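You operate a simulated robot arm through the tools that you are given. There is no shell and no other tool. Be economical: measure what you need, move in short steps, check, and stop when the job is done.

Carry out the task below with a simulated two-armed robot. There is one attempt and no reset: what you move stays moved.

JOB
Lock the white envelope in the lock box; the dial opens at purple.
Fine: lay it on the felt rest, shut lid and latch, then turn the dial to blue.

It is judged by the outcome, as a careful person would: the job done as asked, and still so three seconds after it is handed in. It fails if anything else is knocked over, pushed out of place, dropped, spilled or broken. Lids that push on must go on centred and level and be pressed home; caps that screw on are set level and turned clockwise until they are tight.

ROBOT AND FRAMES
Two 7-joint arms with fingered hands on one trunk, on a base that drives. Base frame: it is fixed to the floor where the robot stands at the start and does not move with it; the origin is under the middle of the robot, x ahead of it, y to its left, z up. Units: mm, degrees, N and s.
The left shoulder is at the start at [21, 214, 1337], the right one opposite. With the tool pointing down near the work surface each hand reaches from about 100 to 520 mm from the robot's upright axis, wherever it stands, measured 20 degrees to its own side. Places, roughly: brass dial [500, 0, 800]; felt rest [600, -100, 800]; lock box [600, -100, 800]; lock box lid [600, -100, 900]; steel latch [500, -100, 800]. Payload 3.3 kg a hand.
The tool frame of a hand sits at the grasp point between the pads (the TCP): z along the fingers, y along the line on which they close. The tips reach 26 mm beyond it. The gripper opens to 132 mm. The gripper's body begins 73 mm behind the TCP. The gripper is a hand of 2 fingers: y runs from the thumb to the fingers, the wrist lies at [0, 0, -224] in the tool frame, and closing takes about 1.5 s.
Orientation is that of the tool frame in the base frame, as a unit quaternion [x, y, z, w]. With the fingers straight down and closing along the base's y, the tool's x points along the base's -x, its y along +y and its z along -z.

CONTROLS
- The arms move only by the tool drive_tool. It takes "left_increments", "right_increments" or both (then of equal length, played together; a hand with none holds still); each is a list of rows, each a list of 3 entries, a list of its own where there are three numbers: the turn, a rotation vector about the base's x, y, z in units of 60 degrees (1.0 is 60 degrees), then the shift along the base's x, y, z in units of 100 mm (1.0 is 100 mm), then the gripper command, from -1 (shut) to 1 (fully open), values between in proportion. In form: [[[ax, ay, az], [tx, ty, tz], jaw], ...]. A call has 1 to 10 rows; each row is the pose to reach, as a shift and turn from the pose commanded when the call began. A call with a number of a shift or a turn outside -1 to 1 is refused whole. A row lasts 0.2 s, in which the tool goes at most 50 mm and 8.6 degrees; a call with a longer step from one row to the next is refused whole, and so is a gripper value outside its range. Where a pose cannot be reached the arm comes as near as it can. A force on the tool above 90 N (or 10 N above the force at the start of the call, whichever is more), or a blocked arm, ends the call early, and 0.2 s more pass. The fingers move at their own pace (about 153 mm/s each) and stop on an object; they squeeze with about 25 N. The grip force told is the motor's: it shows also when the fingers shut on nothing. Time passes only in rows, and 0.2 s behind the last, so rows that repeat a pose let the fingers close. It gives the time, the measured TCP pose, the force on the tool (base axes), the opening and the grip force at its end, in the units of the frame above (readings bear some noise), with the torque about the TCP (base axes, N m) and any sound that the robot's microphone picked up.
- Cameras (640 x 400 px; columns grow to the right, rows downward): "scene" is now at [91.8, 21.8, 1498.2]; the picture's right is [0.26, -0.97, 0.00], its down [-0.67, -0.18, -0.72] and it looks along [0.70, 0.19, -0.69] (base axes); focal length 214 px, centre (320, 200). "left" rides on the left gripper at [-65, -3, -99] in its tool frame; the picture's right is [0.04, -1.00, 0.00], its down [0.83, 0.03, -0.55] and it looks along [0.55, 0.02, 0.83] (tool axes); focal length 261 px, centre (320, 200). "right" rides on the right gripper at [66, -3, -99] in its tool frame; the picture's right is [0.04, 1.00, 0.00], its down [-0.83, 0.03, -0.55] and it looks along [-0.55, 0.02, 0.83] (tool axes); focal length 261 px, centre (320, 200). There is no depth. A picture from a camera that has moved, and an enlarged one, comes with that camera's place and axes in the base frame and with its lens.
- snapshot(camera): a new picture of that camera. It takes no simulated time.
- lift_body(by): slides the trunk up (or, below 0, down) by that many mm; the arms and the scene camera ride with it, the base frame stays. It gives what a move gives, with no picture.
- roll_base(legs): drives the robot by 1 to 6 legs, each [ahead, left, turn to the left] in mm, mm and degrees, along the robot's own axes; the way and the turn of a leg run together, so that a leg with both is an arc; at most 1500 mm and 180 degrees a leg. The arms and the cameras ride along, it lands a little off, and it stops where it bumps. It gives what a move gives.
- grasp_type(shape, hand): the hand has 2 fingers and takes this shape, open, in about a second: jaw (thumb against the fingers, like two jaws); tri (thumb and two fingers); tip (a fingertip pinch); poke (one finger out to press); point (the index stretched); flat (the hand flat); cup (the hand cupped); fist (a fist). The gripper value then closes the fingers along that shape, each until it touches; the sizes above hold for jaw. It gives what a move gives, with no picture.
- head_to(pan, tilt): turns the head with the scene camera to pan (to the left, within 86 degrees either way) and tilt (down, from -29 to 69), counted from straight ahead of the robot. It gives what a move gives.
- enlarge(camera, box): a new picture of the part [left, top, right, bottom] of that camera's present view, enlarged. It takes no simulated time.
- hand_in(): hands the job in; it is judged then, once.

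Work in short steps. Places have to be worked out from the pictures, the camera data and where the tool is seen: move nearer, look again, correct. Check each grasp and each placing, and mend what went wrong. You have 120 turns and 108 pictures in all, those below and enlarged ones among them. Open the grippers and draw the arms clear of the work before you hand the job in, unless the task says otherwise; then end with one line.

The tools are called after "Call:" as name(argument=value, ...) on one line, values as JSON. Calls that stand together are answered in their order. drive_tool: Moves the arms, as the interface text tells. Its arguments: {"type":"object","properties":{"left_increments":{"type":"array"},"right_increments":{"type":"array"}},"required":[]} The other tools are called the same way: lift_body (by) slides the trunk up or down; grasp_type (shape, hand) gives the hand a shape; roll_base (legs) drives the base; head_to (pan, tilt) turns the head that bears the scene camera; snapshot (camera) takes a picture; enlarge (camera, box) takes an enlarged picture of a part of a camera's view; hand_in () hands the job in.

At the start:

```text
t: 0.0
left_ee_pos: [432.8, 184.3, 1288.7]
left_tcp_rot: [-0.001, 1.0, 0.0, -0.001]
left_wrist_force: [-0.6, 0.9, 1.0]
left_wrist_torque: [-0.01, 0.02, -0.01]
left_opening: 132.1
left_grasp_force: 0.0
left_shape: jaw
right_ee_pos: [390.1, -120.1, 1368.1]
right_tcp_rot: [0.0, 1.0, 0.0, 0.0]
right_wrist_force: [-0.4, -0.2, -0.6]
right_wrist_torque: [-0.02, -0.01, -0.01]
right_opening: 132.2
right_grasp_force: 0.1
right_shape: jaw
trunk travel left (down, up): [-618.0, 143.0]
robot x, y, heading: [1.1, -0.7, -0.1]
head pan, tilt: [14.9, 43.5]
```

scene: 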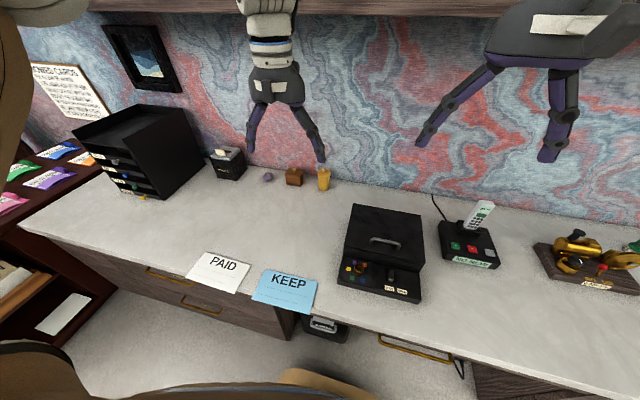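
right: 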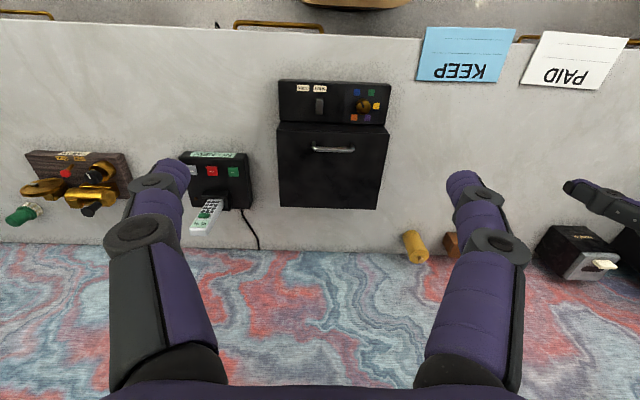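
left: 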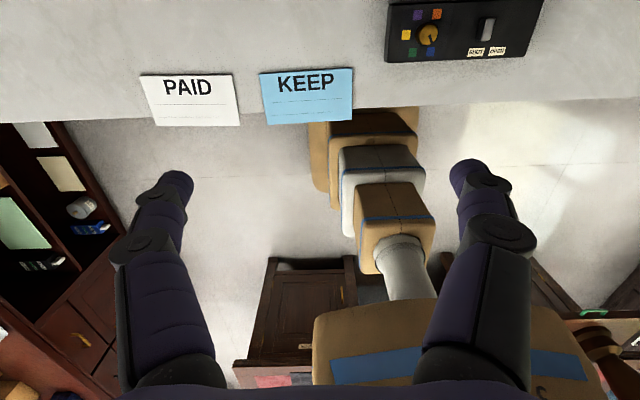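

The lock box is ahead, slightly right; the envelope isn't certain yet. I enlarge the lock box and the area to the left.

Call:
enlarge(camera="scene", box=[320, 190, 440, 310])

Call:
enlarge(camera="scene", box=[0, 40, 260, 350])

Call:
head_to(pan=65, tilt=50)

Call:
snapshot(camera="scene")

```text
3.33 times, centred on (380, 250) of scene
camera zoom: at [91.8, 21.8, 1498.2], right [0.26, -0.97, 0.0], down [-0.67, -0.18, -0.72], along [0.7, 0.19, -0.69], focal length 715 px, centre (120, 33)
```

zoom: 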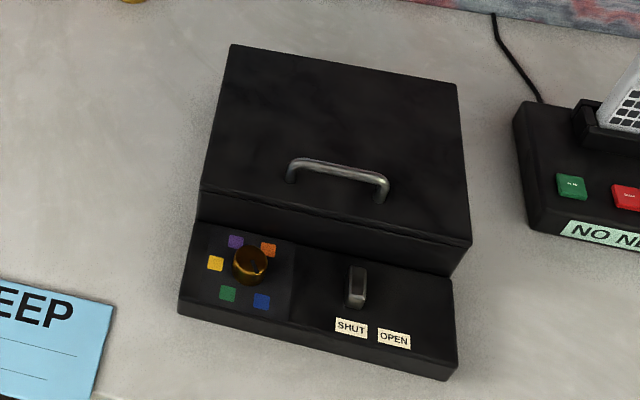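

```text
1.29 times, centred on (130, 195) of scene
camera zoom: at [91.8, 21.8, 1498.2], right [0.26, -0.97, 0.0], down [-0.67, -0.18, -0.72], along [0.7, 0.19, -0.69], focal length 277 px, centre (565, 206)
```

zoom: 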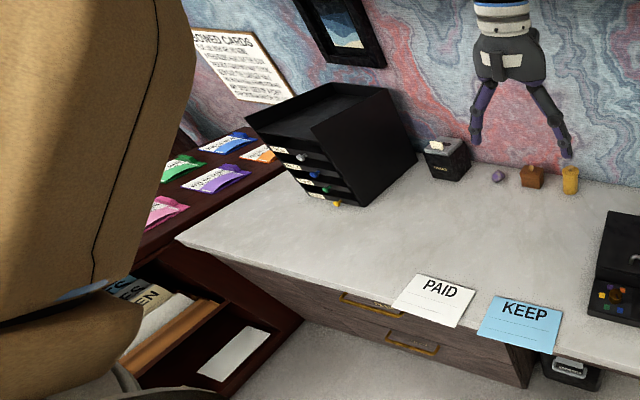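

```text
t: 1.2
left_ee_pos: [433.9, 184.2, 1288.4]
left_tcp_rot: [0.0, 1.0, -0.001, -0.001]
left_wrist_force: [0.2, 0.8, -0.7]
left_wrist_torque: [-0.03, 0.01, -0.01]
left_opening: 132.3
left_grasp_force: 0.0
left_shape: jaw
right_ee_pos: [390.3, -120.7, 1368.1]
right_tcp_rot: [0.0, 1.0, 0.0, 0.0]
right_wrist_force: [0.0, 0.6, -0.4]
right_wrist_torque: [0.01, 0.02, 0.03]
right_opening: 131.9
right_grasp_force: 0.0
right_shape: jaw
trunk travel left (down, up): [-618.0, 143.0]
robot x, y, heading: [-2.2, 1.1, -0.1]
head pan, tilt: [65.0, 50.0]
```

```text
102 pictures are left
camera scene: at [44.7, 70.4, 1489.2], right [0.91, -0.42, 0.0], down [-0.32, -0.69, -0.64], along [0.27, 0.58, -0.77], focal length 214 px, centre (320, 200)
```

scene: 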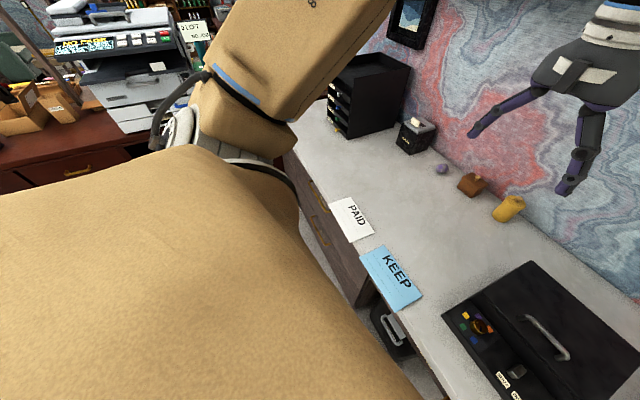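

The left arm blocks part of the view; I enlarge the cards and the left shelf via the left hand camera.

Call:
enlarge(camera="left", box=[0, 110, 140, 400])

Call:
enlarge(camera="left", box=[120, 50, 380, 150])

Call:
enlarge(camera="left", box=[380, 0, 560, 70])

Call:
head_to(pan=-50, tilt=40)

Call:
snapshot(camera="scene")

```text
1.38 times, centred on (70, 255) of left
camera zoom: at [500.4, 181.1, 1386.9], right [-0.04, -1.0, 0.0], down [-0.83, 0.03, 0.55], along [-0.55, 0.02, -0.83], focal length 360 px, centre (665, 124)
```

zoom: 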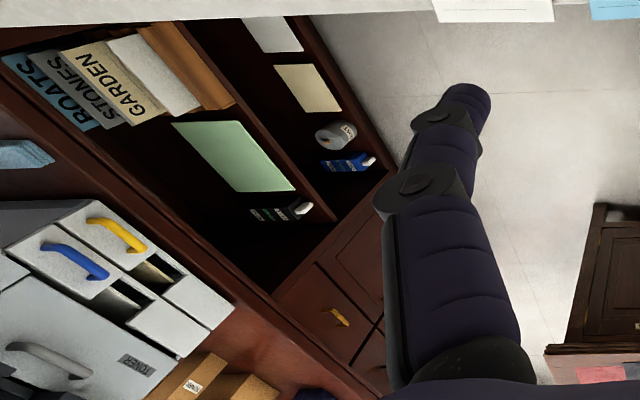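

```text
2.46 times, centred on (250, 100) of left
camera zoom: at [500.4, 181.1, 1386.9], right [-0.04, -1.0, 0.0], down [-0.83, 0.03, 0.55], along [-0.55, 0.02, -0.83], focal length 642 px, centre (492, 446)
```

zoom: 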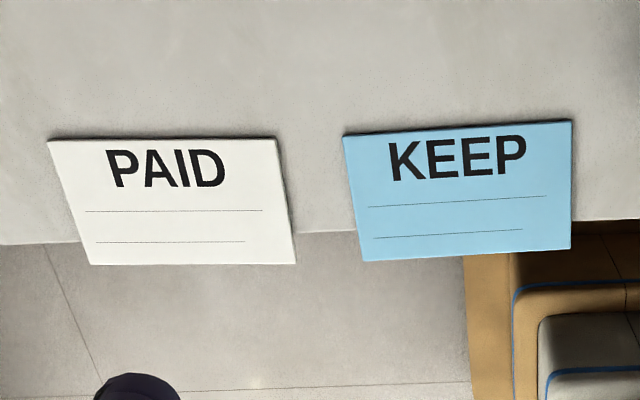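

```text
3.56 times, centred on (470, 35) of left
camera zoom: at [500.4, 181.1, 1386.9], right [-0.04, -1.0, 0.0], down [-0.83, 0.03, 0.55], along [-0.55, 0.02, -0.83], focal length 927 px, centre (-213, 787)
```

zoom: 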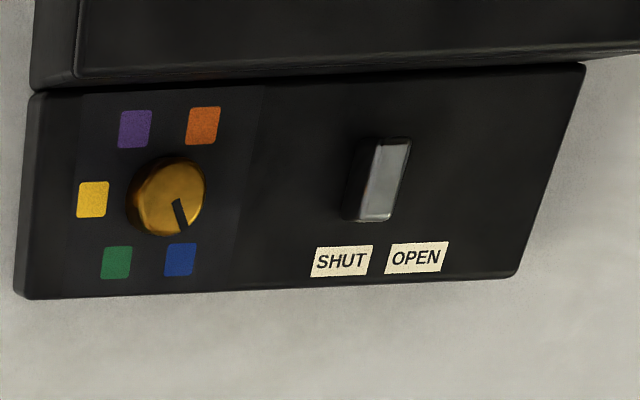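

```text
t: 3.1
left_ee_pos: [434.6, 183.9, 1289.0]
left_tcp_rot: [0.0, 1.0, -0.001, -0.001]
left_wrist_force: [0.1, -0.7, 0.0]
left_wrist_torque: [0.02, 0.03, -0.02]
left_opening: 131.8
left_grasp_force: 0.0
left_shape: jaw
right_ee_pos: [390.2, -119.9, 1368.5]
right_tcp_rot: [-0.001, 1.0, 0.0, 0.0]
right_wrist_force: [-0.6, 0.0, 0.4]
right_wrist_torque: [-0.02, -0.04, 0.03]
right_opening: 132.2
right_grasp_force: 0.1
right_shape: jaw
trunk travel left (down, up): [-618.0, 143.0]
robot x, y, heading: [-1.5, 2.6, -0.1]
head pan, tilt: [-50.0, 40.0]
```

```text
98 pictures are left
camera scene: at [66.8, -64.4, 1503.4], right [-0.77, -0.64, 0.0], down [-0.41, 0.49, -0.77], along [0.49, -0.59, -0.64], focal length 214 px, centre (320, 200)
```

scene: 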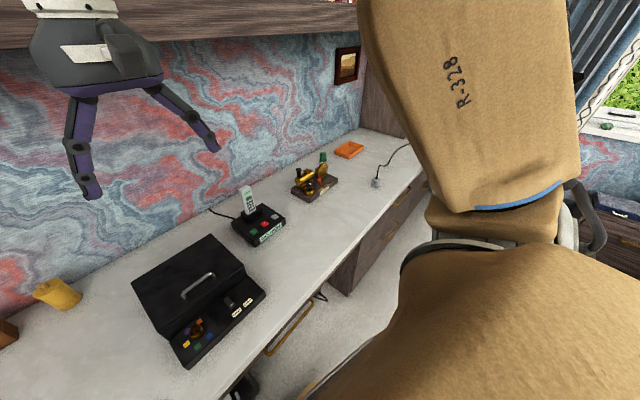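

PAID is a white envelope (about 200x110 mm centred near (370,475)) overhanging the desk edge (x≈340). The dial points to blue now. I look straight down to judge the clearance to the desk.

Call:
head_to(pan=0, tilt=69)

Call:
snapshot(camera="scene")

```text
t: 4.3
left_ee_pos: [433.0, 184.2, 1289.6]
left_tcp_rot: [0.0, 1.0, 0.0, 0.0]
left_wrist_force: [0.2, 0.3, 0.2]
left_wrist_torque: [-0.01, 0.02, 0.04]
left_opening: 131.9
left_grasp_force: 0.0
left_shape: jaw
right_ee_pos: [390.5, -120.1, 1367.0]
right_tcp_rot: [-0.001, 1.0, 0.0, 0.0]
right_wrist_force: [0.4, 0.7, 0.2]
right_wrist_torque: [-0.03, 0.01, -0.02]
right_opening: 131.8
right_grasp_force: 0.1
right_shape: jaw
trunk travel left (down, up): [-618.0, 143.0]
robot x, y, heading: [0.8, 0.9, 0.1]
head pan, tilt: [0.0, 68.8]
```

```text
97 pictures are left
camera scene: at [68.0, 0.6, 1467.3], right [0.0, -1.0, 0.0], down [-0.93, 0.0, -0.36], along [0.36, 0.0, -0.93], focal length 214 px, centre (320, 200)
```

scene: 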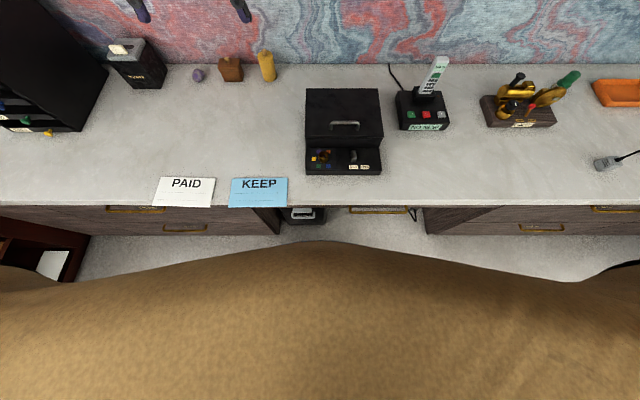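

There's floor visible between me and the desk, with a knee gap under the box. I drive ahead 80 mm and look at the box with the right camera.

Call:
roll_base(legs=[[80, 30, 0]])

Call:
snapshot(camera="scene")

Call:
snapshot(camera="right")

```text
t: 5.4
left_ee_pos: [514.5, 213.9, 1287.3]
left_tcp_rot: [0.0, 1.0, 0.0, -0.001]
left_wrist_force: [0.0, 0.1, 0.3]
left_wrist_torque: [-0.01, 0.02, -0.02]
left_opening: 132.1
left_grasp_force: 0.1
left_shape: jaw
right_ee_pos: [472.6, -89.4, 1368.9]
right_tcp_rot: [0.0, 1.0, 0.0, -0.001]
right_wrist_force: [-0.4, 0.4, -0.9]
right_wrist_torque: [-0.01, 0.01, 0.0]
right_opening: 131.8
right_grasp_force: 0.0
right_shape: jaw
trunk travel left (down, up): [-618.0, 143.0]
robot x, y, heading: [83.3, 27.0, 0.1]
head pan, tilt: [0.0, 68.8]
```

```text
96 pictures are left
camera scene: at [150.4, 31.0, 1467.2], right [0.0, -1.0, 0.0], down [-0.93, 0.0, -0.36], along [0.36, 0.0, -0.93], focal length 214 px, centre (320, 200)
```

scene: 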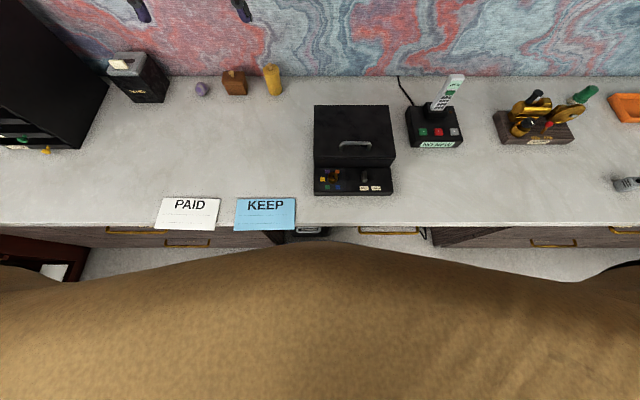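

```text
95 pictures are left
camera right: at [406.4, -92.4, 1467.4], right [-0.04, 1.0, 0.0], down [0.83, 0.03, 0.55], along [0.55, 0.02, -0.83], focal length 261 px, centre (320, 200)
```

right: 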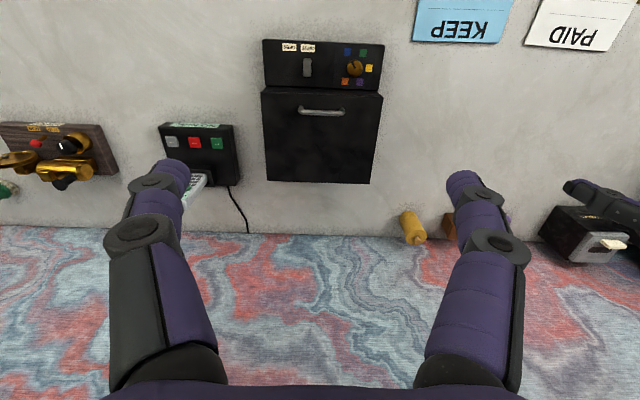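

Clear of the desk still. I lower the trunk by 150 mm to bring hands and cameras closer.

Call:
lift_body(by=-150)

Call:
drive_tool(right_increments=[[[0, 0, 0], [0, 0.2, -0.3], 0], [[0, 0, 0], [0, 0.5, -0.6], -0.5], [[0, 0, 0], [0.05, 0.6, -1.0], -0.7]])

Call:
snapshot(camera="right")

Call:
snapshot(camera="scene")

```text
t: 7.1
left_ee_pos: [514.2, 213.9, 1139.6]
left_tcp_rot: [0.0, 1.0, 0.0, 0.0]
left_wrist_force: [0.4, 0.2, 0.3]
left_wrist_torque: [-0.03, 0.03, -0.01]
left_opening: 132.0
left_grasp_force: 0.0
left_shape: jaw
right_ee_pos: [470.4, -89.9, 1218.5]
right_tcp_rot: [0.0, 1.0, 0.0, -0.001]
right_wrist_force: [-0.4, 0.0, 0.4]
right_wrist_torque: [-0.03, 0.01, 0.01]
right_opening: 131.9
right_grasp_force: 0.1
right_shape: jaw
trunk travel left (down, up): [-468.0, 293.0]
robot x, y, heading: [80.8, 29.7, -0.0]
head pan, tilt: [0.0, 68.8]
```

```text
t: 7.9
left_ee_pos: [516.2, 214.3, 1137.5]
left_tcp_rot: [-0.001, 1.0, -0.001, -0.001]
left_wrist_force: [0.6, -0.4, -0.6]
left_wrist_torque: [-0.02, -0.01, -0.04]
left_opening: 131.9
left_grasp_force: 0.1
left_shape: jaw
right_ee_pos: [476.9, -32.4, 1120.5]
right_tcp_rot: [0.0, 1.0, 0.0, 0.0]
right_wrist_force: [-0.2, 0.2, 0.0]
right_wrist_torque: [0.01, -0.01, 0.01]
right_opening: 20.4
right_grasp_force: 0.0
right_shape: jaw
trunk travel left (down, up): [-468.0, 293.0]
robot x, y, heading: [81.5, 26.4, 0.4]
head pan, tilt: [0.0, 68.8]
```

```text
94 pictures are left
camera right: at [410.4, -33.3, 1219.4], right [-0.04, 1.0, 0.0], down [0.83, 0.03, 0.55], along [0.55, 0.02, -0.83], focal length 261 px, centre (320, 200)
```

right: 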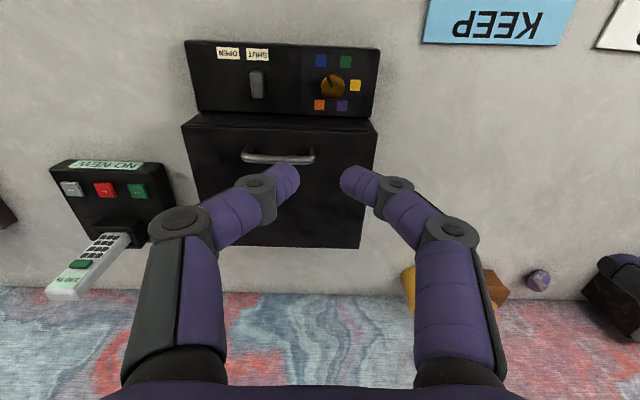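

```text
93 pictures are left
camera scene: at [157.5, 29.7, 1316.9], right [0.0, -1.0, 0.0], down [-0.93, 0.0, -0.36], along [0.36, 0.0, -0.93], focal length 214 px, centre (320, 200)
```

scene: 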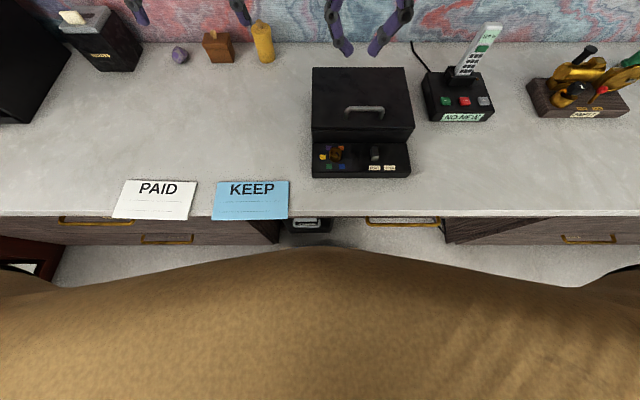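

Enlarging the box front from the right camera to read dial, latch and heights.

Call:
enlarge(camera="right", box=[180, 30, 390, 160])

Call:
enlarge(camera="scene", box=[300, 60, 420, 190])

```text
3.05 times, centred on (285, 95) of right
camera zoom: at [410.4, -33.3, 1219.4], right [-0.04, 1.0, 0.0], down [0.83, 0.03, 0.55], along [0.55, 0.02, -0.83], focal length 794 px, centre (427, 520)
```

zoom: 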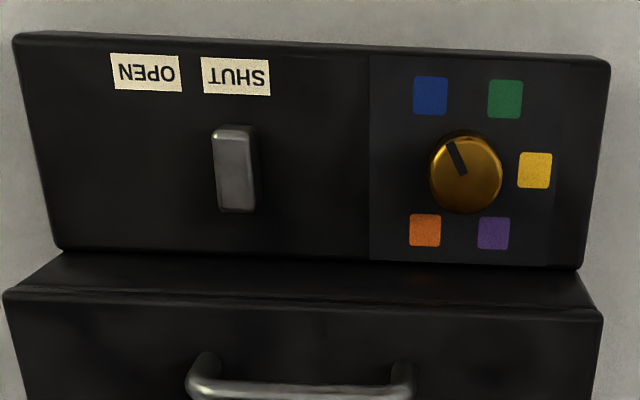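

```text
3.08 times, centred on (360, 125) of scene
camera zoom: at [157.5, 29.7, 1316.9], right [0.0, -1.0, 0.0], down [-0.93, 0.0, -0.36], along [0.36, 0.0, -0.93], focal length 660 px, centre (197, 431)
```

zoom: 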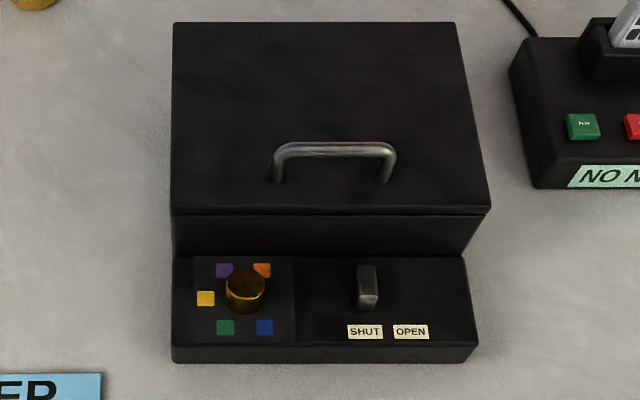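

Estimates: dial top ≈ (472,-12,844), diameter ~34, panel z≈814; latch slides along y beside SHUT/OPEN; handle bar ≈ (547,-78,919). Pointer is at blue; purple is 180° away. I lower the right hand above the dial.

Call:
drive_tool(right_increments=[[[0, 0, 0], [0, 0.1, -0.4], -0.2], [[0, 0, 0.1], [-0.03, 0.2, -0.8], -0.1], [[0, 0, 0.2], [-0.03, 0.2, -1.0], 0]])

Call:
drive_tool(right_increments=[[[0, 0, 0.14], [0, 0, -0.3], 0], [[0, 0, 0.28], [0, 0, -0.6], 0], [[0, 0, 0.28], [0, 0, -0.8], 0]])

Call:
snapshot(camera="right")

Call:
snapshot(camera="scene")

```text
t: 8.7
left_ee_pos: [515.0, 213.3, 1138.7]
left_tcp_rot: [0.0, 1.0, 0.0, 0.0]
left_wrist_force: [0.6, 0.4, -0.6]
left_wrist_torque: [0.0, -0.01, 0.0]
left_opening: 131.8
left_grasp_force: 0.0
left_shape: jaw
right_ee_pos: [472.1, -9.8, 1019.0]
right_tcp_rot: [-0.106, 0.994, 0.001, 0.0]
right_wrist_force: [-0.2, -0.9, 0.4]
right_wrist_torque: [0.03, -0.01, 0.0]
right_opening: 65.4
right_grasp_force: 0.1
right_shape: jaw
trunk travel left (down, up): [-468.0, 293.0]
robot x, y, heading: [81.4, 29.6, 0.1]
head pan, tilt: [0.0, 68.8]
```

```text
t: 9.5
left_ee_pos: [514.5, 214.2, 1137.7]
left_tcp_rot: [0.001, 1.0, 0.0, -0.001]
left_wrist_force: [-0.4, -0.3, 0.4]
left_wrist_torque: [0.0, -0.01, 0.01]
left_opening: 131.8
left_grasp_force: 0.1
left_shape: jaw
right_ee_pos: [473.4, -7.8, 938.8]
right_tcp_rot: [-0.249, 0.968, 0.0, 0.0]
right_wrist_force: [-0.9, -0.6, -0.3]
right_wrist_torque: [0.02, -0.02, 0.01]
right_opening: 65.6
right_grasp_force: 0.1
right_shape: jaw
trunk travel left (down, up): [-468.0, 293.0]
robot x, y, heading: [80.4, 28.1, 0.1]
head pan, tilt: [0.0, 68.8]
```

```text
90 pictures are left
camera right: at [417.0, -42.7, 1037.5], right [-0.52, 0.86, 0.0], down [0.71, 0.43, 0.55], along [0.47, 0.29, -0.83], focal length 261 px, centre (320, 200)
```

right: 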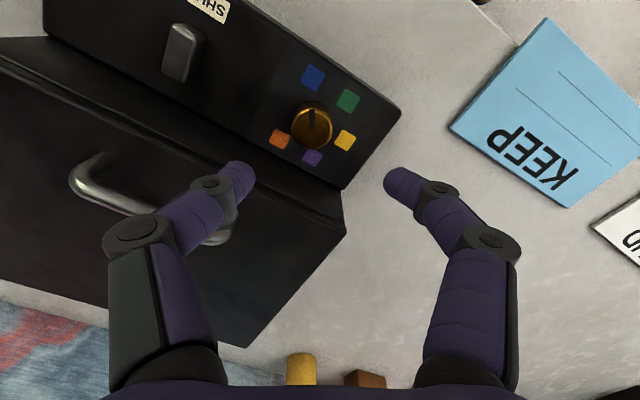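

```text
89 pictures are left
camera scene: at [156.9, 30.3, 1317.0], right [0.0, -1.0, 0.0], down [-0.93, 0.0, -0.36], along [0.36, 0.0, -0.93], focal length 214 px, centre (320, 200)
```

scene: 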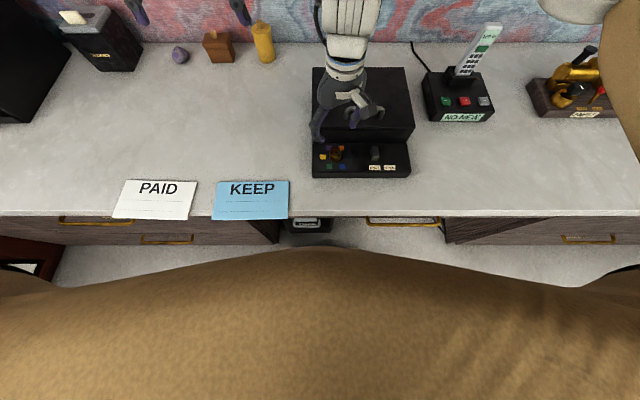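

Knob refined to about (473,-14). I descend over it with fingers at +30° and look again before gripping.

Call:
drive_tool(right_increments=[[[0, 0, 0], [0, -0.03, -0.3], 0], [[0, 0, 0], [0, -0.06, -0.6], 0], [[0, 0, 0], [0, -0.06, -0.92], 0]])

Call:
snapshot(camera="right")

```text
t: 10.3
left_ee_pos: [514.5, 214.1, 1139.1]
left_tcp_rot: [0.001, 1.0, 0.0, 0.0]
left_wrist_force: [-0.1, 0.1, 0.5]
left_wrist_torque: [-0.01, 0.0, 0.0]
left_opening: 132.0
left_grasp_force: 0.2
left_shape: jaw
right_ee_pos: [473.4, -17.4, 845.2]
right_tcp_rot: [-0.249, 0.968, 0.0, 0.0]
right_wrist_force: [0.1, 0.1, -0.5]
right_wrist_torque: [-0.01, 0.02, -0.01]
right_opening: 65.4
right_grasp_force: 0.1
right_shape: jaw
trunk travel left (down, up): [-468.0, 293.0]
robot x, y, heading: [81.4, 31.7, -0.0]
head pan, tilt: [0.0, 68.8]
```

```text
88 pictures are left
camera right: at [415.9, -50.2, 944.9], right [-0.52, 0.86, 0.0], down [0.71, 0.43, 0.55], along [0.47, 0.29, -0.83], focal length 261 px, centre (320, 200)
```

right: 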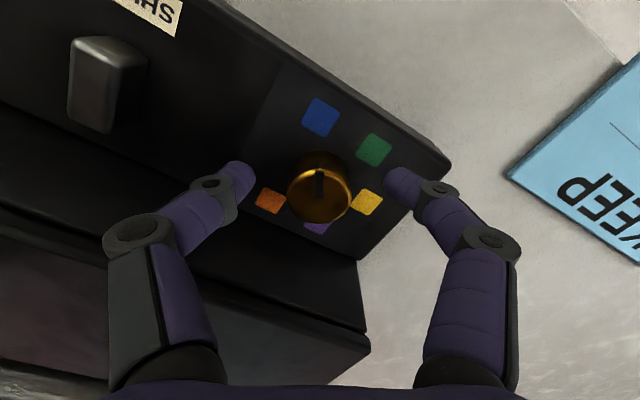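

Knob sits centred between the fingers. I close and turn clockwise (seen from above) 60°.

Call:
drive_tool(right_increments=[[[0, 0, 0], [0, 0, 0], -1], [[0, 0, 0], [0, 0, 0], -1], [[0, 0, 0], [0, 0, 0], -1], [[0, 0, -0.14], [0, 0, 0], -1], [[0, 0, -0.28], [0, 0, 0], -1], [[0, 0, -0.42], [0, 0, 0], -1], [[0, 0, -0.56], [0, 0, 0], -1], [[0, 0, -0.7], [0, 0, 0], -1], [[0, 0, -0.84], [0, 0, 0], -1], [[0, 0, -0.98], [0, 0, 0], -1]])

Call:
snapshot(camera="right")

```text
t: 12.5
left_ee_pos: [514.0, 216.4, 1139.0]
left_tcp_rot: [0.0, 1.0, 0.0, 0.0]
left_wrist_force: [0.9, -0.5, 0.0]
left_wrist_torque: [0.01, 0.01, -0.03]
left_opening: 132.1
left_grasp_force: 0.2
left_shape: jaw
right_ee_pos: [472.1, -11.9, 846.9]
right_tcp_rot: [0.258, 0.966, 0.002, 0.0]
right_wrist_force: [-13.6, 22.0, -12.3]
right_wrist_torque: [0.5, 0.18, 0.16]
right_opening: 22.5
right_grasp_force: 25.0
right_shape: jaw
trunk travel left (down, up): [-468.0, 293.0]
robot x, y, heading: [80.5, 28.2, 0.3]
head pan, tilt: [0.0, 68.8]
```

```text
87 pictures are left
camera right: at [412.7, 18.3, 946.0], right [0.46, 0.89, 0.0], down [0.74, -0.39, 0.55], along [0.49, -0.25, -0.83], focal length 261 px, centre (320, 200)
```

right: 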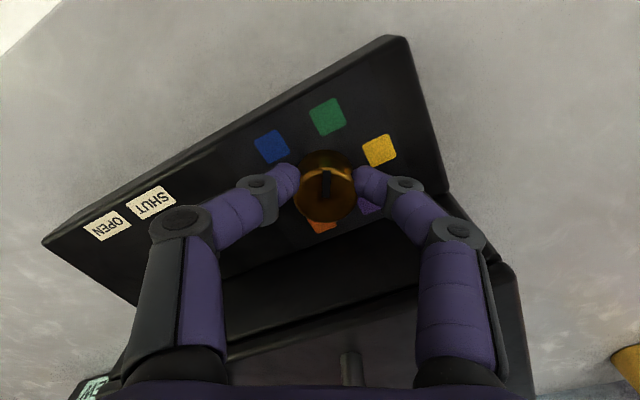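

The dial turned 60° with the hand (slot now to green). I release, rotate back +60°, shift slightly to relieve the side force, and regrip, turn again.

Call:
drive_tool(right_increments=[[[0, 0, 0], [0, 0.0, 0], 0], [[0, 0, 0], [0, 0, 0], 0], [[0, 0, 0.14], [0, 0.01, 0], 0], [[0, 0, 0.28], [0, 0.02, 0], 0], [[0, 0, 0.42], [0, 0.03, 0], 0], [[0, 0, 0.56], [0, 0.03, 0], 0], [[0, 0, 0.7], [0, 0.03, 0], 0], [[0, 0, 0.84], [0, 0.03, 0], 0], [[0, 0, 0.98], [0, 0.03, 0], 0], [[0, 0, 0.98], [0, 0.03, 0], 0]])

Call:
snapshot(camera="right")

```text
t: 14.7
left_ee_pos: [513.7, 212.9, 1137.5]
left_tcp_rot: [0.0, 1.0, 0.0, -0.001]
left_wrist_force: [0.4, 0.2, -0.8]
left_wrist_torque: [0.02, 0.01, -0.01]
left_opening: 132.0
left_grasp_force: 0.1
left_shape: jaw
right_ee_pos: [473.4, -13.6, 846.7]
right_tcp_rot: [-0.25, 0.968, 0.0, 0.0]
right_wrist_force: [0.8, 0.6, -0.3]
right_wrist_torque: [-0.01, 0.02, -0.04]
right_opening: 65.2
right_grasp_force: 0.0
right_shape: jaw
trunk travel left (down, up): [-468.0, 293.0]
robot x, y, heading: [80.8, 30.5, 0.1]
head pan, tilt: [0.0, 68.8]
```

```text
86 pictures are left
camera right: at [415.6, -47.2, 945.8], right [-0.52, 0.86, 0.0], down [0.71, 0.43, 0.55], along [0.47, 0.29, -0.83], focal length 261 px, centre (320, 200)
```

right: 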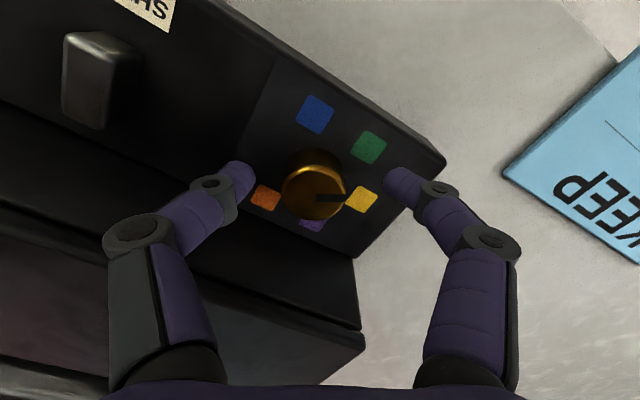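

Two views plus the force reading say the knob is really at ≈(479,-13.5) with its top lower (~830), and it slipped past on release: the slot now points near yellow. I recentre, lower a little, and set the hand at +10°.

Call:
drive_tool(right_increments=[[[0, 0, -0.13], [0.03, 0, 0], 0], [[0, 0, -0.26], [0.055, 0, 0], 0], [[0, 0, -0.333], [0.055, 0, -0.04], 0], [[0, 0, -0.333], [0.055, 0, -0.08], 0], [[0, 0, -0.333], [0.055, 0, -0.08], 0]])

Call:
snapshot(camera="right")

```text
t: 15.9
left_ee_pos: [513.8, 215.1, 1138.7]
left_tcp_rot: [0.0, 1.0, -0.001, -0.002]
left_wrist_force: [0.2, 0.9, 0.1]
left_wrist_torque: [0.01, -0.03, 0.01]
left_opening: 132.1
left_grasp_force: 0.0
left_shape: jaw
right_ee_pos: [479.1, -13.6, 838.3]
right_tcp_rot: [-0.077, 0.997, 0.0, 0.0]
right_wrist_force: [-0.2, 0.4, 0.3]
right_wrist_torque: [-0.01, -0.02, 0.0]
right_opening: 65.2
right_grasp_force: 0.1
right_shape: jaw
trunk travel left (down, up): [-468.0, 293.0]
robot x, y, heading: [78.0, 30.5, -0.1]
head pan, tilt: [0.0, 68.8]
```

```text
85 pictures are left
camera right: at [413.2, -26.3, 937.8], right [-0.19, 0.98, 0.0], down [0.82, 0.16, 0.55], along [0.54, 0.11, -0.83], focal length 261 px, centre (320, 200)
```

right: 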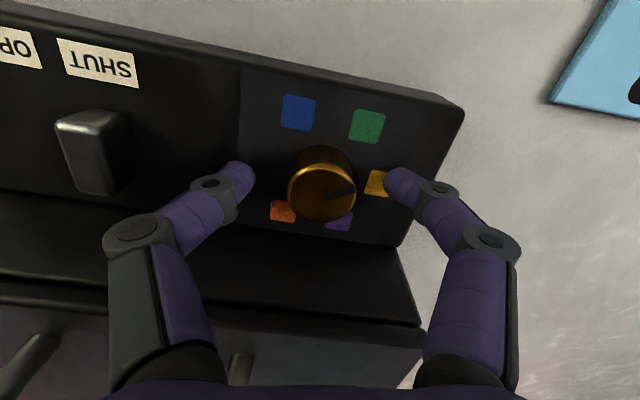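

Knob now centred. I close and turn -60°, then check.

Call:
drive_tool(right_increments=[[[0, 0, 0], [0, 0, 0], -1], [[0, 0, 0], [0, 0, 0], -1], [[0, 0, -0.1], [0, 0, 0], -1], [[0, 0, -0.24], [0, 0, 0], -1], [[0, 0, -0.38], [0, 0, 0], -1], [[0, 0, -0.52], [0, 0, 0], -1], [[0, 0, -0.66], [0, 0, 0], -1], [[0, 0, -0.8], [0, 0, 0], -1], [[0, 0, -0.94], [0, 0, 0], -1], [[0, 0, -1.0], [0, 0, 0], -1]])

Call:
snapshot(camera="right")

```text
t: 18.1
left_ee_pos: [513.0, 213.3, 1138.3]
left_tcp_rot: [-0.001, 1.0, 0.0, -0.001]
left_wrist_force: [-0.3, -0.6, -0.2]
left_wrist_torque: [0.04, 0.01, 0.0]
left_opening: 132.1
left_grasp_force: 0.0
left_shape: jaw
right_ee_pos: [478.6, -11.9, 837.9]
right_tcp_rot: [0.433, 0.902, 0.0, -0.001]
right_wrist_force: [-6.4, 4.0, -6.6]
right_wrist_torque: [0.07, 0.1, 0.04]
right_opening: 26.8
right_grasp_force: 24.8
right_shape: jaw
trunk travel left (down, up): [-468.0, 293.0]
robot x, y, heading: [81.0, 30.9, -0.0]
head pan, tilt: [0.0, 68.8]
```

```text
84 pictures are left
camera right: at [434.7, 37.0, 938.0], right [0.75, 0.66, 0.0], down [0.55, -0.63, 0.55], along [0.36, -0.42, -0.83], focal length 261 px, centre (320, 200)
```

right: 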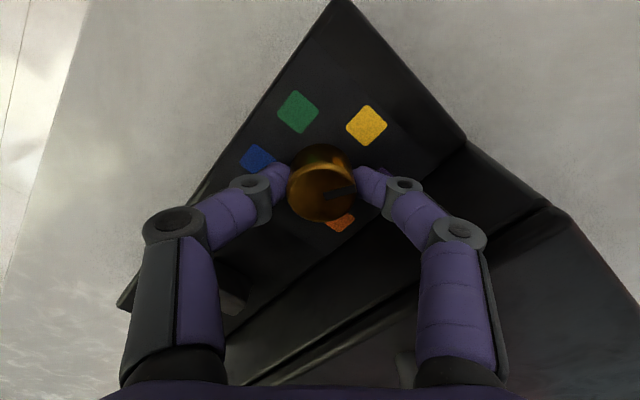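

Slot is now at ~62°, needs ~30° (purple). I release, turn the hand back 35°, and look.

Call:
drive_tool(right_increments=[[[0, 0, 0], [0, 0, 0], 0], [[0, 0, 0], [0, 0, 0], 0], [[0, 0, 0.14], [0, 0, 0], 0], [[0, 0, 0.28], [0, 0, 0], 0], [[0, 0, 0.42], [0, 0, 0], 0], [[0, 0, 0.56], [0, 0, 0], 0], [[0, 0, 0.6], [0, 0, 0], 0]])

Call:
snapshot(camera="right")

```text
t: 19.7
left_ee_pos: [514.5, 213.3, 1139.1]
left_tcp_rot: [-0.001, 1.0, 0.0, -0.001]
left_wrist_force: [-0.2, -0.5, 1.0]
left_wrist_torque: [-0.03, -0.04, 0.0]
left_opening: 131.8
left_grasp_force: 0.0
left_shape: jaw
right_ee_pos: [478.1, -13.8, 838.5]
right_tcp_rot: [0.132, 0.991, 0.0, 0.0]
right_wrist_force: [-0.1, 0.2, 0.3]
right_wrist_torque: [-0.02, 0.01, 0.0]
right_opening: 65.6
right_grasp_force: 0.1
right_shape: jaw
trunk travel left (down, up): [-468.0, 293.0]
robot x, y, heading: [84.0, 29.0, -0.1]
head pan, tilt: [0.0, 68.8]
```

```text
83 pictures are left
camera right: at [413.7, 0.5, 938.0], right [0.22, 0.98, 0.0], down [0.81, -0.18, 0.55], along [0.54, -0.12, -0.83], focal length 261 px, centre (320, 200)
```

right: 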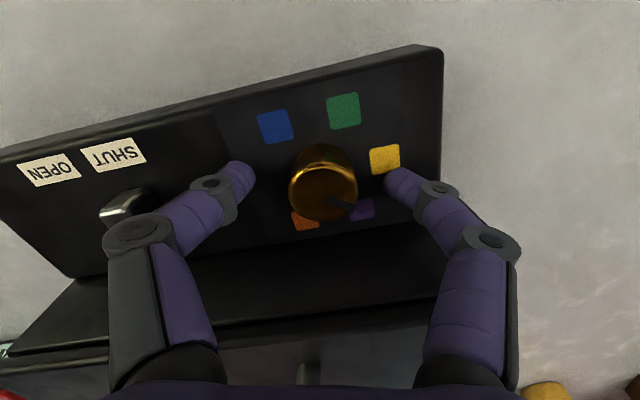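

Enlarging to measure the slot direction accurately.

Call:
enlarge(camera="right", box=[240, 90, 420, 240])

```text
2.67 times, centred on (330, 165) of right
camera zoom: at [413.7, 0.5, 938.0], right [0.22, 0.98, 0.0], down [0.81, -0.18, 0.55], along [0.54, -0.12, -0.83], focal length 695 px, centre (293, 293)
```

zoom: 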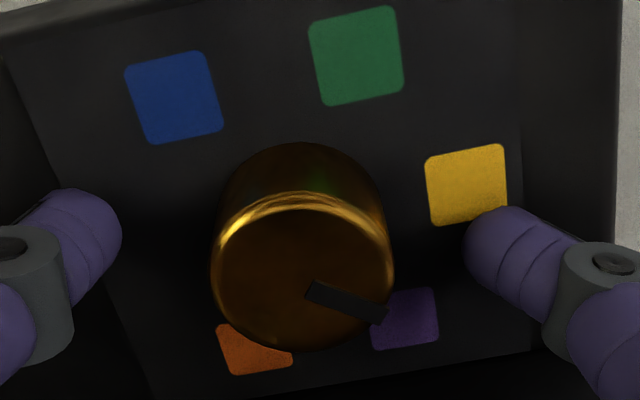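

Slot axis is at ≈58-60°; purple is ≈28-30°. I grip and turn another -30°.

Call:
drive_tool(right_increments=[[[0, 0, 0], [0, 0, 0], -1], [[0, 0, 0], [0, 0, 0], -1], [[0, 0, -0.1], [0, 0, 0], -1], [[0, 0, -0.24], [0, 0, 0], -1], [[0, 0, -0.38], [0, 0, 0], -1], [[0, 0, -0.5], [0, 0, 0], -1], [[0, 0, -0.5], [0, 0, 0], -1], [[0, 0, -0.5], [0, 0, 0], 0], [[0, 0, -0.5], [0, 0, 0], 0], [[0, 0, -0.5], [0, 0, 0.3], 0]])

Call:
snapshot(camera="right")

Call:
enlarge(camera="right", box=[240, 90, 420, 240])

```text
t: 21.9
left_ee_pos: [514.5, 215.4, 1138.3]
left_tcp_rot: [0.001, 1.0, 0.0, -0.002]
left_wrist_force: [-0.3, -0.7, 0.4]
left_wrist_torque: [0.03, 0.01, -0.04]
left_opening: 131.6
left_grasp_force: 0.1
left_shape: jaw
right_ee_pos: [478.8, -14.9, 868.5]
right_tcp_rot: [0.384, 0.923, 0.0, 0.0]
right_wrist_force: [0.3, -0.6, -0.4]
right_wrist_torque: [0.0, -0.03, 0.0]
right_opening: 65.4
right_grasp_force: 0.1
right_shape: jaw
trunk travel left (down, up): [-468.0, 293.0]
robot x, y, heading: [77.9, 29.4, 0.1]
head pan, tilt: [0.0, 68.8]
```

```text
81 pictures are left
camera right: at [429.2, 29.3, 967.8], right [0.68, 0.73, 0.0], down [0.61, -0.57, 0.55], along [0.41, -0.38, -0.83], focal length 261 px, centre (320, 200)
```

right: 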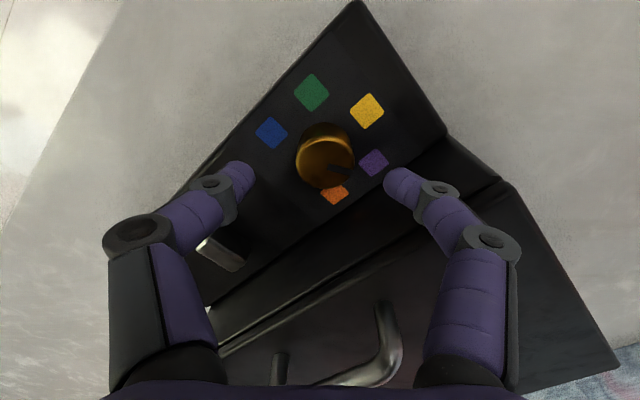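

```text
2.67 times, centred on (330, 165) of right
camera zoom: at [429.2, 29.3, 967.8], right [0.68, 0.73, 0.0], down [0.61, -0.57, 0.55], along [0.41, -0.38, -0.83], focal length 695 px, centre (293, 293)
```

zoom: 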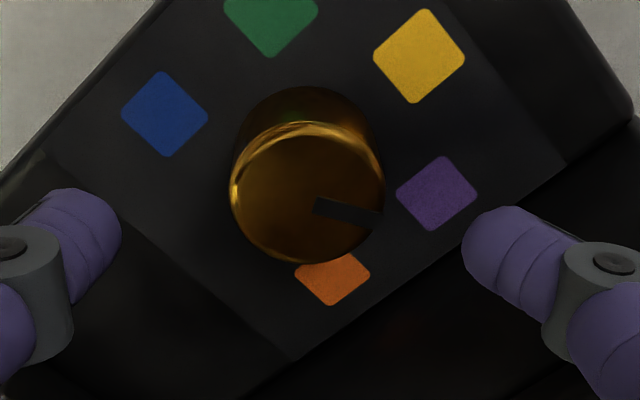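

Slot at ≈34°, purple at ≈28°. I give it a final -6° nudge, then lift off and recheck.

Call:
drive_tool(right_increments=[[[0, 0, 0], [0, 0, -0.3], 0], [[0, 0, 0], [0, 0, -0.3], -1], [[0, 0, 0], [0, 0, -0.3], -1], [[0, 0, 0], [0, 0, -0.3], -1], [[0, 0, -0.1], [0, 0, -0.3], -1], [[0, 0, -0.11], [0, 0, -0.3], -1], [[0, 0, -0.11], [0, 0, -0.3], -1], [[0, 0, -0.11], [0, 0, -0.3], 0], [[0, 0, -0.11], [0, 0, -0.3], 0], [[0, 0, -0.11], [0, 0, 0.1], 0]])

Call:
enlarge(camera="right", box=[240, 60, 420, 210])

```text
t: 24.1
left_ee_pos: [513.7, 214.6, 1138.6]
left_tcp_rot: [-0.001, 1.0, 0.0, -0.001]
left_wrist_force: [0.8, 0.1, -0.3]
left_wrist_torque: [-0.01, 0.0, -0.01]
left_opening: 131.9
left_grasp_force: 0.1
left_shape: jaw
right_ee_pos: [478.6, -13.6, 880.8]
right_tcp_rot: [0.437, 0.9, 0.001, 0.001]
right_wrist_force: [0.3, -0.2, -0.1]
right_wrist_torque: [0.03, 0.01, 0.02]
right_opening: 65.2
right_grasp_force: 0.1
right_shape: jaw
trunk travel left (down, up): [-468.0, 293.0]
robot x, y, heading: [83.2, 31.2, -0.1]
head pan, tilt: [0.0, 68.8]
```

```text
2.67 times, centred on (330, 135) of right
camera zoom: at [434.3, 35.7, 980.1], right [0.76, 0.65, 0.0], down [0.54, -0.63, 0.55], along [0.36, -0.42, -0.83], focal length 695 px, centre (293, 373)
```

zoom: 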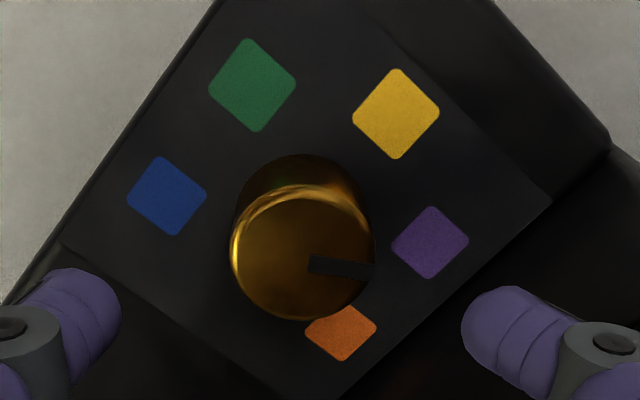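

Dial settled on ≈ purple (it barely moved under the nudge, so likely detented). Now I rise and move right to view the latch.

Call:
drive_tool(right_increments=[[[0, 0, 0.14], [0, 0, 0.3], 0], [[0, 0, 0.28], [0, -0.2, 0.5], 0], [[0, 0, 0.42], [0, -0.5, 0.6], 0], [[0, 0, 0.56], [0, -0.8, 0.6], 0], [[0, 0, 0.7], [0, -1.0, 0.6], 0], [[0, 0, 0.84], [0, -1.0, 0.6], 0], [[0, 0, 0.91], [0, -1.0, 0.6], 0]])

Call:
snapshot(camera="right")

Call:
enlarge(camera="scene", box=[300, 60, 420, 190])

```text
t: 25.7
left_ee_pos: [514.7, 214.5, 1138.3]
left_tcp_rot: [0.0, 1.0, 0.0, -0.001]
left_wrist_force: [-0.2, -0.2, 0.6]
left_wrist_torque: [-0.02, 0.01, 0.0]
left_opening: 131.9
left_grasp_force: 0.0
left_shape: jaw
right_ee_pos: [478.4, -113.2, 939.9]
right_tcp_rot: [-0.025, 1.0, 0.0, 0.0]
right_wrist_force: [0.8, 1.1, 0.2]
right_wrist_torque: [-0.04, 0.02, -0.01]
right_opening: 65.5
right_grasp_force: 0.0
right_shape: jaw
trunk travel left (down, up): [-468.0, 293.0]
robot x, y, heading: [82.9, 30.2, -0.1]
head pan, tilt: [0.0, 68.8]
```

```text
78 pictures are left
camera right: at [412.6, -119.6, 1038.7], right [-0.09, 1.0, 0.0], down [0.83, 0.08, 0.55], along [0.55, 0.05, -0.83], focal length 261 px, centre (320, 200)
```

right: 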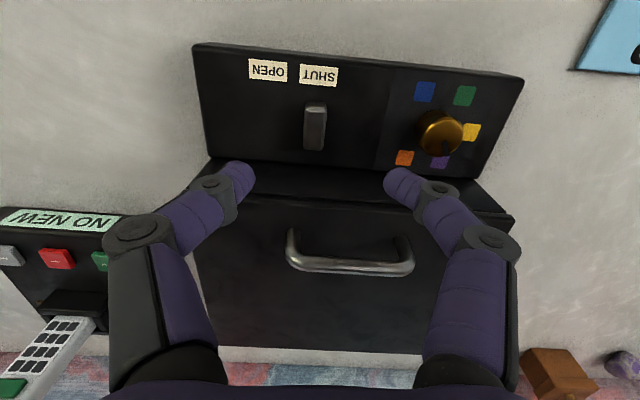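

```text
3.08 times, centred on (360, 125) of scene
camera zoom: at [156.5, 30.3, 1317.0], right [0.0, -1.0, 0.0], down [-0.93, 0.0, -0.36], along [0.36, 0.0, -0.93], focal length 660 px, centre (197, 431)
```

zoom: 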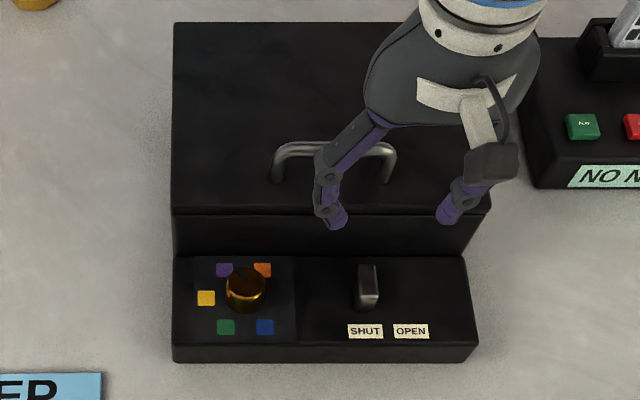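

Enlarging latch and dial.

Call:
enlarge(camera="right", box=[230, 50, 500, 200])

```text
2.37 times, centred on (365, 125) of right
camera zoom: at [412.6, -119.6, 1038.7], right [-0.09, 1.0, 0.0], down [0.83, 0.08, 0.55], along [0.55, 0.05, -0.83], focal length 618 px, centre (213, 378)
```

zoom: 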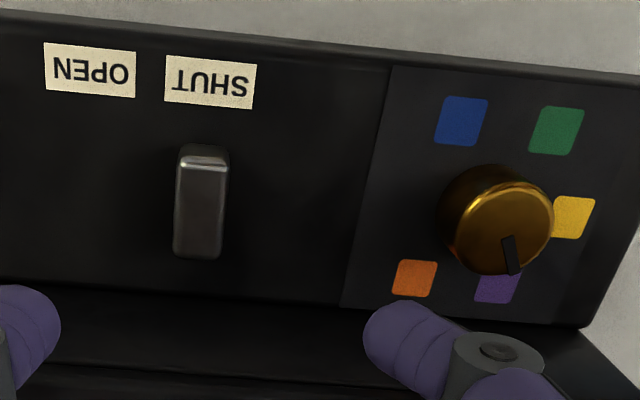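

The dial slot points at purple. The latch block (~18 mm wide) sits at ≈(481,-118) on SHUT. I close the fingers and lower them to its left side, ready to push it to the right toward OPEN.

Call:
drive_tool(right_increments=[[[0, 0, -0.05], [0, 0.2, 0], -1], [[0, 0, -0.05], [-0.04, 0.37, -0.1], -1], [[0, 0, -0.05], [-0.04, 0.37, -0.5], -1], [[0, 0, -0.05], [-0.04, 0.37, -0.9], -1], [[0, 0, -0.05], [-0.04, 0.37, -1.0], -1]])

Call:
snapshot(camera="right")

```text
t: 26.9
left_ee_pos: [513.8, 214.0, 1137.9]
left_tcp_rot: [0.0, 1.0, -0.001, -0.002]
left_wrist_force: [0.5, 0.8, 0.0]
left_wrist_torque: [0.01, -0.01, 0.0]
left_opening: 131.8
left_grasp_force: 0.0
left_shape: jaw
right_ee_pos: [475.3, -74.6, 838.8]
right_tcp_rot: [0.002, 1.0, 0.0, 0.0]
right_wrist_force: [-0.2, -0.4, 0.2]
right_wrist_torque: [0.03, 0.01, -0.02]
right_opening: 0.0
right_grasp_force: 25.0
right_shape: jaw
trunk travel left (down, up): [-468.0, 293.0]
robot x, y, heading: [79.5, 27.7, -0.0]
head pan, tilt: [0.0, 68.8]
```

```text
75 pictures are left
camera right: at [408.7, -77.3, 937.5], right [-0.04, 1.0, 0.0], down [0.83, 0.03, 0.55], along [0.55, 0.02, -0.83], focal length 261 px, centre (320, 200)
```

right: 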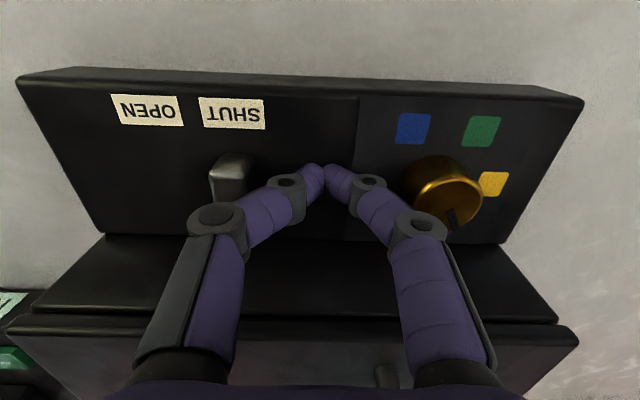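

Fingers are left of the latch. I push in -y in small steps.

Call:
drive_tool(right_increments=[[[0, 0, 0], [0, -0.1, 0], -1], [[0, 0, 0], [0, -0.18, 0], -1], [[0, 0, 0], [0, -0.26, 0], -1], [[0, 0, 0], [0, -0.34, 0], -1], [[0, 0, 0], [0, -0.42, 0], -1], [[0, 0, 0], [0, -0.5, 0], -1], [[0, 0, 0], [0, -0.58, 0], -1]])

Call:
snapshot(camera="right")

```text
t: 28.5
left_ee_pos: [513.7, 216.4, 1139.2]
left_tcp_rot: [0.0, 1.0, -0.002, -0.001]
left_wrist_force: [0.1, 1.1, 1.0]
left_wrist_torque: [0.01, -0.01, -0.03]
left_opening: 132.1
left_grasp_force: 0.0
left_shape: jaw
right_ee_pos: [475.1, -130.5, 839.2]
right_tcp_rot: [0.001, 1.0, 0.002, 0.001]
right_wrist_force: [-0.4, 12.3, 7.4]
right_wrist_torque: [-0.11, 0.04, -0.01]
right_opening: 0.0
right_grasp_force: 25.7
right_shape: jaw
trunk travel left (down, up): [-468.0, 293.0]
robot x, y, heading: [81.1, 29.5, -0.2]
head pan, tilt: [0.0, 68.8]
```

```text
74 pictures are left
camera right: at [408.4, -134.3, 939.2], right [-0.04, 1.0, 0.0], down [0.83, 0.03, 0.55], along [0.55, 0.03, -0.83], focal length 261 px, centre (320, 200)
```

right: 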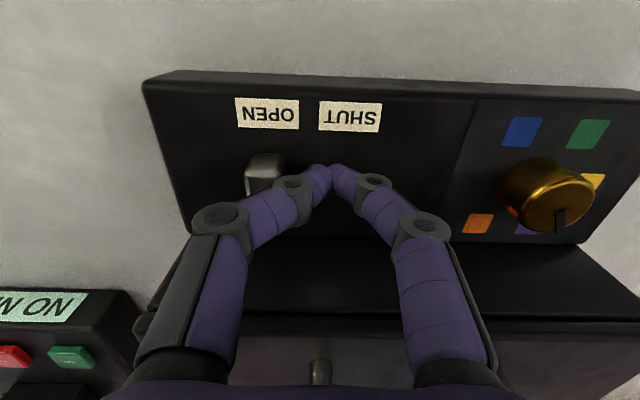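

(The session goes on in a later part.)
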